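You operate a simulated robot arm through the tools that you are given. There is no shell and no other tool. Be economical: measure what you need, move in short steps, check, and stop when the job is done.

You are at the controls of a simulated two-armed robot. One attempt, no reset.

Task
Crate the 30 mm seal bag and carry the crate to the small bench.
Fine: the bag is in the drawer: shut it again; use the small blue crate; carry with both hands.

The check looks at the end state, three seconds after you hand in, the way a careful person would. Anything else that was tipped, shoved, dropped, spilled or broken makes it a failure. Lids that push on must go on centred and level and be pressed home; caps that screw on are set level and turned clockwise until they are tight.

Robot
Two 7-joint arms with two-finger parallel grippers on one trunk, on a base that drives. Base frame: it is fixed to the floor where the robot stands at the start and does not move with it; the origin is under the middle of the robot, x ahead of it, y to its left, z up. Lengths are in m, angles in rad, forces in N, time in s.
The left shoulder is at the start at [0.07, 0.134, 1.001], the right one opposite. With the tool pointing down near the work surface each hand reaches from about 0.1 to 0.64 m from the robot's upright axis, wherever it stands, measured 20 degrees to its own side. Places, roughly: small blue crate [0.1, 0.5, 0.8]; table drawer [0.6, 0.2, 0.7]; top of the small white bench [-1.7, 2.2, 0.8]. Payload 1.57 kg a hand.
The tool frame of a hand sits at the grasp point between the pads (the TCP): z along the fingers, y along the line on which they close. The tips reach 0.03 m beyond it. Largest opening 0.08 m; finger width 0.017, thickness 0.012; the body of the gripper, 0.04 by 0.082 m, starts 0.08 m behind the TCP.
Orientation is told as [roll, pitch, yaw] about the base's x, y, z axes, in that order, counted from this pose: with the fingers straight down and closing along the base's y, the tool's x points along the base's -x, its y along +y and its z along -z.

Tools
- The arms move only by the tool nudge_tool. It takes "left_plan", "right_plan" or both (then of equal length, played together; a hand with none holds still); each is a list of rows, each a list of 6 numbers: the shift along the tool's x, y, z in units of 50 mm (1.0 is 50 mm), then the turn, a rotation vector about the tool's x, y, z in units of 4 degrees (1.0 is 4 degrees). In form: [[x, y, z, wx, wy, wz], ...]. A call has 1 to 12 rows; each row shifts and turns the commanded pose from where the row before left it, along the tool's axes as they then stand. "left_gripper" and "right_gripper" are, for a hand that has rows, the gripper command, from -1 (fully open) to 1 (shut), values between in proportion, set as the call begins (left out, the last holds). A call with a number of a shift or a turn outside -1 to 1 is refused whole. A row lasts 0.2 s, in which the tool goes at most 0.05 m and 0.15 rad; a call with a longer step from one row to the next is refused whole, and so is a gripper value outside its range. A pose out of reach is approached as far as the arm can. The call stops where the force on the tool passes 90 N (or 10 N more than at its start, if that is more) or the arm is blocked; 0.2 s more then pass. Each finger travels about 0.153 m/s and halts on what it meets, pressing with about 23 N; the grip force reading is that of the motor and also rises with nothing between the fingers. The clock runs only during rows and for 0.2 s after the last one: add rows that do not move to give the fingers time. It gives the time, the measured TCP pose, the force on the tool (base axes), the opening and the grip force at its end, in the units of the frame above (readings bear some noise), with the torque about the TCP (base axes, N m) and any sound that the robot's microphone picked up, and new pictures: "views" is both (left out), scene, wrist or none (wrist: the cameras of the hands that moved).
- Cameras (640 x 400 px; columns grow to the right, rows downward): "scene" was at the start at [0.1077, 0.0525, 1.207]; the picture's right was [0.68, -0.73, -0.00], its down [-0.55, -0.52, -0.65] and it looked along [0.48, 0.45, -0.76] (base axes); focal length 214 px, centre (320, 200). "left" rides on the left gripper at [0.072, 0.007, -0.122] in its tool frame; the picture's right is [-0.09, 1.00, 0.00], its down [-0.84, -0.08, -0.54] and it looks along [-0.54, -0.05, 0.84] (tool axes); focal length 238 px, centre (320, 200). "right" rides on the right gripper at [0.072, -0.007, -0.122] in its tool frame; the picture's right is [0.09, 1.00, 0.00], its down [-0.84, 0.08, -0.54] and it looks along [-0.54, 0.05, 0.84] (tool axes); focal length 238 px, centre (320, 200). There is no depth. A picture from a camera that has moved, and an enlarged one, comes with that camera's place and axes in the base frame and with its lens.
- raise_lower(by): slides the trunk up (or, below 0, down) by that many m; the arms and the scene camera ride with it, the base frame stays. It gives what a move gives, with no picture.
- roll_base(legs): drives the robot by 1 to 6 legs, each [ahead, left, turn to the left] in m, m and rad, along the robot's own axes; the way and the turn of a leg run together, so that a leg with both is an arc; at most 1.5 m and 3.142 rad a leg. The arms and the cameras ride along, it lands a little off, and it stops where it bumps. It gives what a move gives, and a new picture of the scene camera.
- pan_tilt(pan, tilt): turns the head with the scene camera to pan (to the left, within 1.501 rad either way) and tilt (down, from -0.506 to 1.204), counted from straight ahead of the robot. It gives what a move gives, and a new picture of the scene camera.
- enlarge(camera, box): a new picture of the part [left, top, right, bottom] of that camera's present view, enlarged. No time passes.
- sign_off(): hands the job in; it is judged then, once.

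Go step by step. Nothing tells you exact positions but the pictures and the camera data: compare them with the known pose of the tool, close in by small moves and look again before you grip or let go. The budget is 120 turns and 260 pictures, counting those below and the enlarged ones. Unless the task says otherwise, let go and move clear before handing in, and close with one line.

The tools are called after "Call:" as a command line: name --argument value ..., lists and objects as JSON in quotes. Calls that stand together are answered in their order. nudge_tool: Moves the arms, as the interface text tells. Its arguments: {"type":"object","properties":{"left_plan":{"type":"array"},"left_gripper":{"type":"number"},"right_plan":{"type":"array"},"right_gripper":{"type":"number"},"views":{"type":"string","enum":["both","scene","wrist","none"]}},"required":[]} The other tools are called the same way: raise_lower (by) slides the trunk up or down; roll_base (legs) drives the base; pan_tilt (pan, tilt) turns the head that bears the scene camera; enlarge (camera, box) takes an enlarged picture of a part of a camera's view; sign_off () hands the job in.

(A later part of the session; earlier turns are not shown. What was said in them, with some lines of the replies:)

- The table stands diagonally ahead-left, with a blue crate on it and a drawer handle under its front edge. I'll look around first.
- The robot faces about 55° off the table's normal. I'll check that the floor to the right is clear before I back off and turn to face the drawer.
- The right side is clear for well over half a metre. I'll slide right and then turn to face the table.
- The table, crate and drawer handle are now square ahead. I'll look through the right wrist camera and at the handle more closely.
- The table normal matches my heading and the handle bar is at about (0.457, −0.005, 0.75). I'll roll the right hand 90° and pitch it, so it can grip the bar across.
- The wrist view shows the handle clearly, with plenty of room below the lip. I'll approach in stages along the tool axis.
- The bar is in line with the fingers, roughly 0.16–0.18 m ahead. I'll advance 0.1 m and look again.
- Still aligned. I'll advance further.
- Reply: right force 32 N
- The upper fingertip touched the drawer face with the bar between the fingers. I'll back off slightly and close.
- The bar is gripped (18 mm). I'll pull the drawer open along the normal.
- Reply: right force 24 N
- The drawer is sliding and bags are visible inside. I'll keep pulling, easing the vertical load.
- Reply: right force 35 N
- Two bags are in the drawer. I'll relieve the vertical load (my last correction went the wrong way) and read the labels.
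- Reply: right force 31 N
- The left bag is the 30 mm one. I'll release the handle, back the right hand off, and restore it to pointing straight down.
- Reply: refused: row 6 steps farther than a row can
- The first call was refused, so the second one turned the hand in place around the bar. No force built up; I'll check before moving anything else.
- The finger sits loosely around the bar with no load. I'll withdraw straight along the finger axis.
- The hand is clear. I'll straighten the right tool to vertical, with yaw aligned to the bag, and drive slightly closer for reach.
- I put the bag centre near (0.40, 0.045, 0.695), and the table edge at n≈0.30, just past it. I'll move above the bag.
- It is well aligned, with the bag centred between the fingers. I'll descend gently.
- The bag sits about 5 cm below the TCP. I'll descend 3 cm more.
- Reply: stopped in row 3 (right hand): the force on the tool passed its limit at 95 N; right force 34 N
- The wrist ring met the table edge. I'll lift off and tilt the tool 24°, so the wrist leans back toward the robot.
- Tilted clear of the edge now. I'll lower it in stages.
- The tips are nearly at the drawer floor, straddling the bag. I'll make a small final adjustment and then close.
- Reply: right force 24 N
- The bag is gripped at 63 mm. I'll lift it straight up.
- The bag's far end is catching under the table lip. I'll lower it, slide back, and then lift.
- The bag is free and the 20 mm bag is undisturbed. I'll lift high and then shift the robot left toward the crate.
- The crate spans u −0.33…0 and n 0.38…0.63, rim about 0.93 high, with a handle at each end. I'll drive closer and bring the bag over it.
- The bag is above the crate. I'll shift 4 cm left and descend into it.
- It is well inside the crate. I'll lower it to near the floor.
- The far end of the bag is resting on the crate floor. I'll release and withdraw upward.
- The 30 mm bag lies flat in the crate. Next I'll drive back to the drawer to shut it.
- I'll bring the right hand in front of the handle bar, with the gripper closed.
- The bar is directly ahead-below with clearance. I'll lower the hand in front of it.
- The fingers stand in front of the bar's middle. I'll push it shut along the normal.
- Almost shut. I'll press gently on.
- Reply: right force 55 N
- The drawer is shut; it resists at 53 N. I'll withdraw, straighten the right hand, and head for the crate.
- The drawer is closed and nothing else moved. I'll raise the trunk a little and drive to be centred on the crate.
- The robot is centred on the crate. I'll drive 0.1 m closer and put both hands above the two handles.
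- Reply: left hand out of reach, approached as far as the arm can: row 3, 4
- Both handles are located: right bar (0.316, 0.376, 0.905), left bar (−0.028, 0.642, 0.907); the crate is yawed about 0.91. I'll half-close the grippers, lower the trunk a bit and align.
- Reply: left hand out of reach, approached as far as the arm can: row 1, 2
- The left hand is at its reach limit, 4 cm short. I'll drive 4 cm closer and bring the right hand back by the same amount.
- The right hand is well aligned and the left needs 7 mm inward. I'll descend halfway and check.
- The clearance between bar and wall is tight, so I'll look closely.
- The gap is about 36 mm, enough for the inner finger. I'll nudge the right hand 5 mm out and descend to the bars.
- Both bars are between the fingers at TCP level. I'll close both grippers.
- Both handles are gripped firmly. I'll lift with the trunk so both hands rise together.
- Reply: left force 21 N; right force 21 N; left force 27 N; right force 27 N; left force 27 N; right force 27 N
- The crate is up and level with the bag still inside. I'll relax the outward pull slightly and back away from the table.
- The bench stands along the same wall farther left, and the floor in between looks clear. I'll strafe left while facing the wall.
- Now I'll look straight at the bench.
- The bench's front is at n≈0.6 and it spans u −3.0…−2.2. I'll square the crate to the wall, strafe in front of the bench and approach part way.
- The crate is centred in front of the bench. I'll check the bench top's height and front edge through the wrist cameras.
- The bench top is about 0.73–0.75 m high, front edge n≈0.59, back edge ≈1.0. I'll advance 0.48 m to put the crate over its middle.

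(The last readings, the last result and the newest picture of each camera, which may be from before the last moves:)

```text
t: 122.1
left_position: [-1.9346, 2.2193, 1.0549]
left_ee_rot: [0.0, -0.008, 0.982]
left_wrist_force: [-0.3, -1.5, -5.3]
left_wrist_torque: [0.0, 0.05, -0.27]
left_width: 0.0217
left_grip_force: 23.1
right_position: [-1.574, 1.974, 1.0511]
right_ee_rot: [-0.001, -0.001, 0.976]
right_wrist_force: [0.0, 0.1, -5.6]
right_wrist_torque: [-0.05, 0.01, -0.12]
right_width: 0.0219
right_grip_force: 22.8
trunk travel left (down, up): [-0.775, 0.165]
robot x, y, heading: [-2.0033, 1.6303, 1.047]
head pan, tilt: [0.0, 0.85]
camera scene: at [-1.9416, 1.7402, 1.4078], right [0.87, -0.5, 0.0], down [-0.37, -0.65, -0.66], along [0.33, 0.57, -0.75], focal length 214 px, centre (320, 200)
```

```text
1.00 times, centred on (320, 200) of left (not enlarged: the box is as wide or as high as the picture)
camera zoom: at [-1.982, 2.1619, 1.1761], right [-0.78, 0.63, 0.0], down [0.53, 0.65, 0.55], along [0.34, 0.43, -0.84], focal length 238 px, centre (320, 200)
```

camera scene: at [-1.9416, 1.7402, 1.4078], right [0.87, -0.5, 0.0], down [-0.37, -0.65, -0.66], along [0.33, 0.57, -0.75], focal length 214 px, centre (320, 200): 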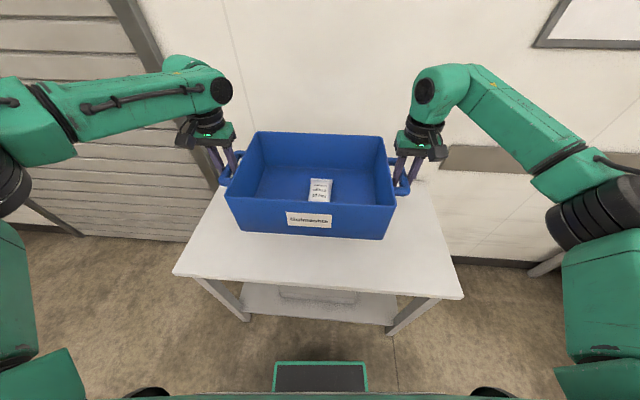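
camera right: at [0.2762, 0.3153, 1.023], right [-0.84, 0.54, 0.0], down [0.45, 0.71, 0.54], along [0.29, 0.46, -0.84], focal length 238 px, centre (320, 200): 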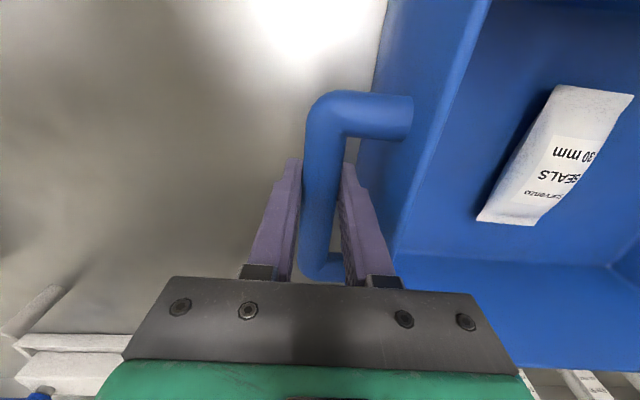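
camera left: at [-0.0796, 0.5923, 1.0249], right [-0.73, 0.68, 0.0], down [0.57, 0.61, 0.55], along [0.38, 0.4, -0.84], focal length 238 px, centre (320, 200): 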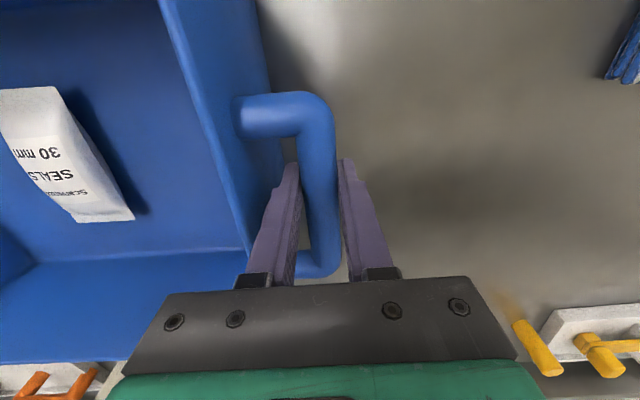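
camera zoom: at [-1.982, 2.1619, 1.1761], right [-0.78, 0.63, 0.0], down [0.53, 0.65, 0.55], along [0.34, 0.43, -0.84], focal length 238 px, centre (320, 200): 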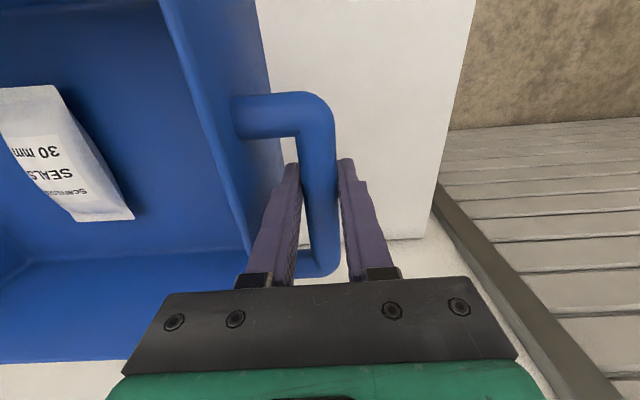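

The crate is over the bench, which spans n 0.59…1.09 with nothing on it. I'll go 4 cm further and start lowering with the trunk.

Call:
roll_base --legs '[[0.04, 0, 0]]'

Call:
raise_lower --by -0.16

Call:
pan_tilt --pan 0.0 --tilt 0.86

```text
t: 123.0
left_position: [-1.9161, 2.2506, 1.0563]
left_ee_rot: [0.002, -0.01, 0.985]
left_wrist_force: [-1.5, -1.4, -3.9]
left_wrist_torque: [0.03, -0.01, -0.27]
left_width: 0.0217
left_grip_force: 23.1
right_position: [-1.5562, 2.0063, 1.052]
right_ee_rot: [-0.001, -0.002, 0.978]
right_wrist_force: [-0.7, 1.0, -5.9]
right_wrist_torque: [-0.09, -0.03, -0.13]
right_width: 0.0217
right_grip_force: 23.5
trunk travel left (down, up): [-0.775, 0.165]
robot x, y, heading: [-1.9859, 1.6656, 1.045]
head pan, tilt: [0.0, 0.85]
camera scene: at [-1.9236, 1.7714, 1.4082], right [0.87, -0.5, 0.0], down [-0.37, -0.65, -0.66], along [0.33, 0.57, -0.75], focal length 214 px, centre (320, 200)
```

scene: 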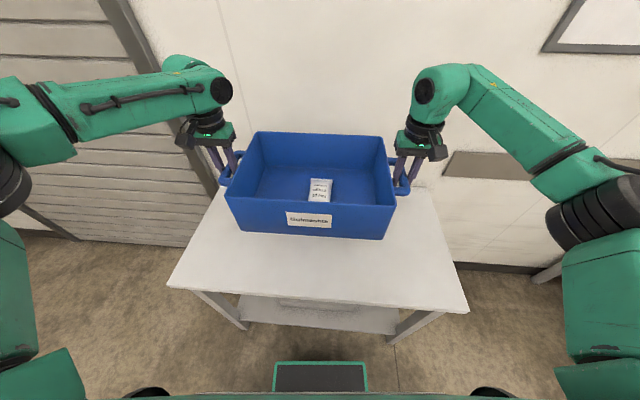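

```text
t: 124.8
left_position: [-1.9128, 2.2555, 0.8933]
left_ee_rot: [0.0, -0.004, 0.983]
left_wrist_force: [-1.1, -1.6, -5.2]
left_wrist_torque: [-0.14, 0.1, -0.23]
left_width: 0.0218
left_grip_force: 22.8
right_position: [-1.553, 2.0096, 0.8907]
right_ee_rot: [-0.003, 0.003, 0.977]
right_wrist_force: [0.5, 1.2, -5.4]
right_wrist_torque: [0.06, -0.01, -0.1]
right_width: 0.0214
right_grip_force: 23.2
trunk travel left (down, up): [-0.615, 0.325]
robot x, y, heading: [-1.9855, 1.6656, 1.045]
head pan, tilt: [0.0, 0.85]
```

```text
t: 125.4
left_position: [-1.9145, 2.2552, 0.8942]
left_ee_rot: [0.0, -0.004, 0.983]
left_wrist_force: [-0.3, -0.7, -5.6]
left_wrist_torque: [-0.13, 0.12, -0.28]
left_width: 0.0217
left_grip_force: 22.9
right_position: [-1.5532, 2.0108, 0.8907]
right_ee_rot: [-0.002, 0.002, 0.977]
right_wrist_force: [0.7, 0.9, -4.9]
right_wrist_torque: [0.08, -0.04, -0.13]
right_width: 0.0218
right_grip_force: 23.1
trunk travel left (down, up): [-0.615, 0.325]
robot x, y, heading: [-1.9874, 1.6632, 1.051]
head pan, tilt: [0.0, 0.86]
camera scene: at [-1.9202, 1.7772, 1.2466], right [0.87, -0.5, 0.0], down [-0.38, -0.66, -0.65], along [0.33, 0.56, -0.76], focal length 214 px, centre (320, 200)
```

scene: 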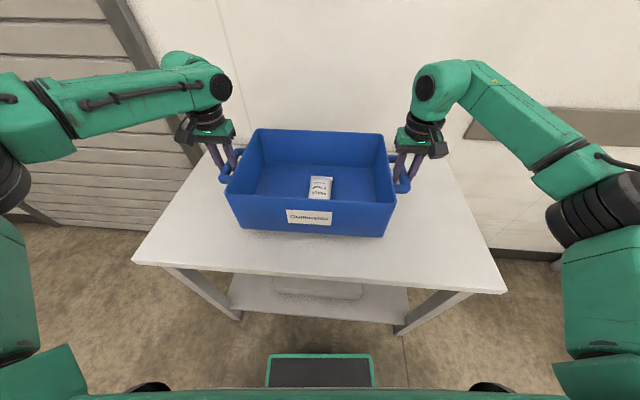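

Still hanging free, with the bottom around 0.78. I'll lower in small steps until the load comes off.

Call:
raise_lower --by -0.02

Call:
raise_lower --by -0.01

Call:
raise_lower --by -0.008

```text
t: 126.1
left_position: [-1.9133, 2.2551, 0.8738]
left_ee_rot: [-0.001, -0.003, 0.982]
left_wrist_force: [0.1, -1.2, -6.0]
left_wrist_torque: [-0.12, 0.08, -0.25]
left_width: 0.0218
left_grip_force: 22.7
right_position: [-1.5531, 2.01, 0.8697]
right_ee_rot: [-0.002, 0.005, 0.977]
right_wrist_force: [1.1, 0.2, -5.7]
right_wrist_torque: [0.06, 0.01, -0.13]
right_width: 0.0218
right_grip_force: 22.3
trunk travel left (down, up): [-0.595, 0.345]
robot x, y, heading: [-1.9851, 1.6648, 1.047]
head pan, tilt: [0.0, 0.86]
```

```text
t: 126.7
left_position: [-1.9128, 2.2544, 0.8635]
left_ee_rot: [0.0, -0.004, 0.984]
left_wrist_force: [-0.1, -1.2, -4.9]
left_wrist_torque: [-0.04, 0.05, -0.22]
left_width: 0.0216
left_grip_force: 23.3
right_position: [-1.5537, 2.0095, 0.8602]
right_ee_rot: [-0.002, 0.002, 0.978]
right_wrist_force: [-0.5, 0.7, -5.0]
right_wrist_torque: [-0.06, 0.0, -0.16]
right_width: 0.0215
right_grip_force: 22.9
trunk travel left (down, up): [-0.585, 0.355]
robot x, y, heading: [-1.99, 1.6648, 1.047]
head pan, tilt: [0.0, 0.86]
```

```text
t: 127.2
left_position: [-1.9145, 2.2551, 0.8551]
left_ee_rot: [-0.001, -0.004, 0.985]
left_wrist_force: [-1.6, -1.5, -5.5]
left_wrist_torque: [0.12, -0.07, -0.24]
left_width: 0.0217
left_grip_force: 23.1
right_position: [-1.5514, 2.0108, 0.8518]
right_ee_rot: [-0.005, 0.003, 0.976]
right_wrist_force: [-0.7, 0.1, -4.0]
right_wrist_torque: [0.01, 0.04, -0.08]
right_width: 0.0216
right_grip_force: 22.9
trunk travel left (down, up): [-0.577, 0.363]
robot x, y, heading: [-1.9832, 1.6662, 1.05]
head pan, tilt: [0.0, 0.86]
```

Call:
raise_lower --by -0.008

Call:
raise_lower --by -0.006

Call:
raise_lower --by -0.005

```text
t: 127.8
left_position: [-1.9155, 2.2546, 0.8525]
left_ee_rot: [0.0, -0.013, 0.982]
left_wrist_force: [0.4, 8.0, 18.6]
left_wrist_torque: [0.12, 0.03, -0.31]
left_width: 0.022
left_grip_force: 22.9
right_position: [-1.5546, 2.0089, 0.8484]
right_ee_rot: [0.001, -0.005, 0.975]
right_wrist_force: [6.7, 7.0, 21.3]
right_wrist_torque: [0.01, -0.01, -0.15]
right_width: 0.0218
right_grip_force: 22.9
trunk travel left (down, up): [-0.569, 0.371]
robot x, y, heading: [-1.9871, 1.6673, 1.043]
head pan, tilt: [0.0, 0.86]
```

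```text
t: 128.3
left_position: [-1.9173, 2.2514, 0.8449]
left_ee_rot: [0.0, -0.01, 0.982]
left_wrist_force: [-0.3, 5.8, 19.2]
left_wrist_torque: [0.03, -0.01, -0.34]
left_width: 0.0222
left_grip_force: 23.1
right_position: [-1.5552, 2.0055, 0.8406]
right_ee_rot: [-0.002, -0.002, 0.976]
right_wrist_force: [2.7, -1.3, 17.2]
right_wrist_torque: [0.24, -0.15, -0.07]
right_width: 0.022
right_grip_force: 22.9
trunk travel left (down, up): [-0.563, 0.377]
robot x, y, heading: [-1.9833, 1.6666, 1.047]
head pan, tilt: [0.0, 0.86]
```

```text
t: 128.9
left_position: [-1.9181, 2.2499, 0.8397]
left_ee_rot: [0.0, -0.01, 0.982]
left_wrist_force: [-4.2, 2.9, 17.2]
left_wrist_torque: [0.15, -0.14, -0.22]
left_width: 0.0217
left_grip_force: 23.0
right_position: [-1.5564, 2.0052, 0.8356]
right_ee_rot: [-0.002, -0.005, 0.978]
right_wrist_force: [1.1, -1.9, 17.0]
right_wrist_torque: [0.25, -0.11, -0.1]
right_width: 0.0214
right_grip_force: 22.7
trunk travel left (down, up): [-0.558, 0.382]
robot x, y, heading: [-1.9861, 1.6669, 1.049]
head pan, tilt: [0.0, 0.86]
```

The crate stands on the bench. I'll open both grippers partway (to miss the walls) and lift the hands straight off.

Call:
nudge_tool --left_plan '[[0, 0, 0, 0, 0, 0], [0, 0, 0, 0, 0, 0]]' --right_plan '[[0, 0, 0, 0, 0, 0], [0, 0, 0, 0, 0, 0]]' --left_gripper 0 --right_gripper 0 --views "wrist"

```text
t: 129.5
left_position: [-1.9151, 2.2537, 0.8368]
left_ee_rot: [-0.001, -0.003, 0.982]
left_wrist_force: [-0.1, 0.4, 1.3]
left_wrist_torque: [0.02, -0.03, -0.01]
left_width: 0.0402
left_grip_force: 0.2
right_position: [-1.5542, 2.0096, 0.8331]
right_ee_rot: [-0.001, 0.001, 0.977]
right_wrist_force: [0.1, -0.2, 0.6]
right_wrist_torque: [0.05, -0.03, 0.02]
right_width: 0.04
right_grip_force: 0.0
trunk travel left (down, up): [-0.558, 0.382]
robot x, y, heading: [-1.9832, 1.6619, 1.04]
head pan, tilt: [0.0, 0.86]
camera right: at [-1.5885, 1.9458, 0.9557], right [-0.88, 0.48, 0.0], down [0.4, 0.74, 0.54], along [0.26, 0.47, -0.84], focal length 238 px, centre (320, 200)
camera left: at [-1.9614, 2.1969, 0.9582], right [-0.78, 0.63, 0.0], down [0.53, 0.65, 0.55], along [0.34, 0.42, -0.84], focal length 238 px, centre (320, 200)
```

right: 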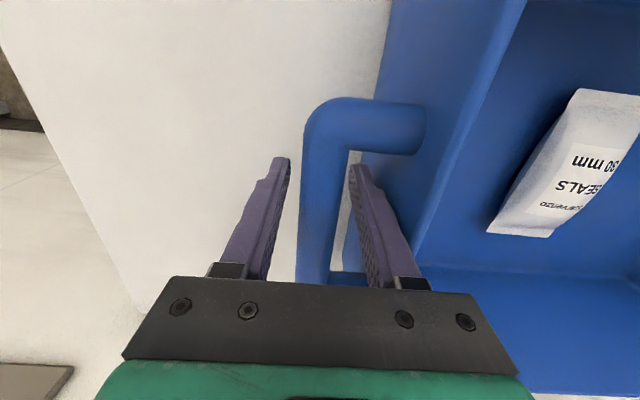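
left: 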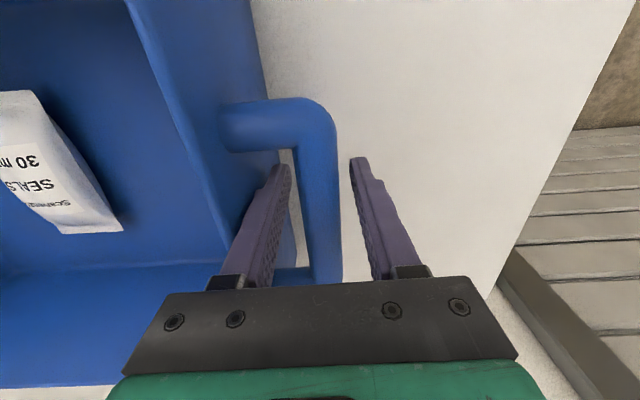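

Both hands are free of the bars. I'll raise straight up, then back away.

Call:
raise_lower --by 0.22

Call:
roll_base --legs '[[-0.3, 0, 0]]'

```text
t: 131.8
left_position: [-1.9141, 2.2541, 1.057]
left_ee_rot: [-0.002, -0.005, 0.982]
left_wrist_force: [0.7, -0.8, 0.4]
left_wrist_torque: [-0.02, -0.03, -0.01]
left_width: 0.0399
left_grip_force: 0.1
right_position: [-1.5531, 2.0084, 1.0535]
right_ee_rot: [0.0, 0.001, 0.977]
right_wrist_force: [0.8, 0.0, 0.7]
right_wrist_torque: [0.02, -0.04, 0.02]
right_width: 0.0398
right_grip_force: 0.1
trunk travel left (down, up): [-0.778, 0.162]
robot x, y, heading: [-1.9855, 1.6662, 1.049]
head pan, tilt: [0.0, 0.86]
```

```text
t: 133.8
left_position: [-2.0687, 1.998, 1.0562]
left_ee_rot: [-0.001, -0.002, 0.997]
left_wrist_force: [-0.9, -0.1, 0.1]
left_wrist_torque: [-0.01, 0.0, 0.01]
left_width: 0.0401
left_grip_force: 0.1
right_position: [-1.7044, 1.7586, 1.052]
right_ee_rot: [-0.002, 0.004, 0.993]
right_wrist_force: [0.6, 0.5, 0.1]
right_wrist_torque: [-0.02, 0.0, -0.01]
right_width: 0.04
right_grip_force: 0.1
trunk travel left (down, up): [-0.778, 0.162]
robot x, y, heading: [-2.1365, 1.4032, 1.068]
head pan, tilt: [0.0, 0.86]
camera scene: at [-2.0684, 1.5196, 1.4096], right [0.87, -0.49, 0.0], down [-0.37, -0.66, -0.65], along [0.32, 0.57, -0.76], focal length 214 px, centre (320, 200)
```

scene: 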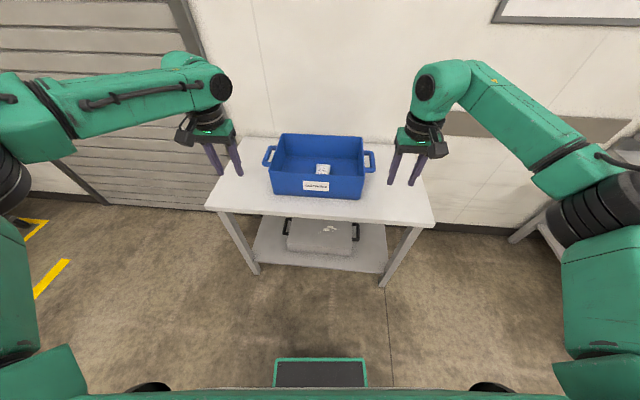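

The crate sits on the bench with the bag in it. I'll take a quick look at the drawer before handing in.

Call:
pan_tilt --pan -1.1 --tilt 0.45

```text
t: 135.2
left_position: [-2.0698, 1.9979, 1.0567]
left_ee_rot: [0.0, -0.006, 0.996]
left_wrist_force: [-0.1, -0.9, -0.2]
left_wrist_torque: [0.0, -0.02, 0.0]
left_width: 0.0401
left_grip_force: 0.1
right_position: [-1.7059, 1.7563, 1.0544]
right_ee_rot: [-0.004, 0.002, 0.992]
right_wrist_force: [0.8, 0.0, -0.6]
right_wrist_torque: [0.04, -0.02, 0.0]
right_width: 0.04
right_grip_force: 0.1
trunk travel left (down, up): [-0.778, 0.162]
robot x, y, heading: [-2.1308, 1.4083, 1.063]
head pan, tilt: [-1.1, 0.45]
camera scene: at [-2.0154, 1.4466, 1.445], right [-0.04, -1.0, 0.0], down [-0.44, 0.02, -0.9], along [0.9, -0.03, -0.44], focal length 214 px, centre (320, 200)
```

scene: 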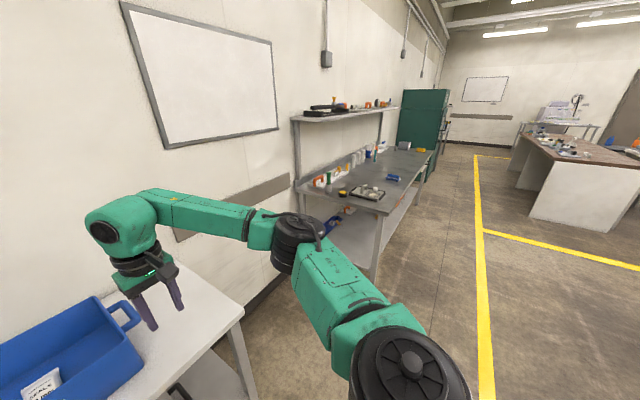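

The drawer doesn't protrude from the table line, the crate is on the bench, and the hands are clear. I'm handing in now.

Call:
sign_off

```text
The job is handed in.
```

The 30 mm seal bag is in the small blue crate, the drawer is shut again, and I carried the crate with both hands to the small white bench, where it now stands. While I was reaching into the drawer, the right wrist bumped the main table's edge once (about 95 N). Nothing in the later views looked moved or tipped.
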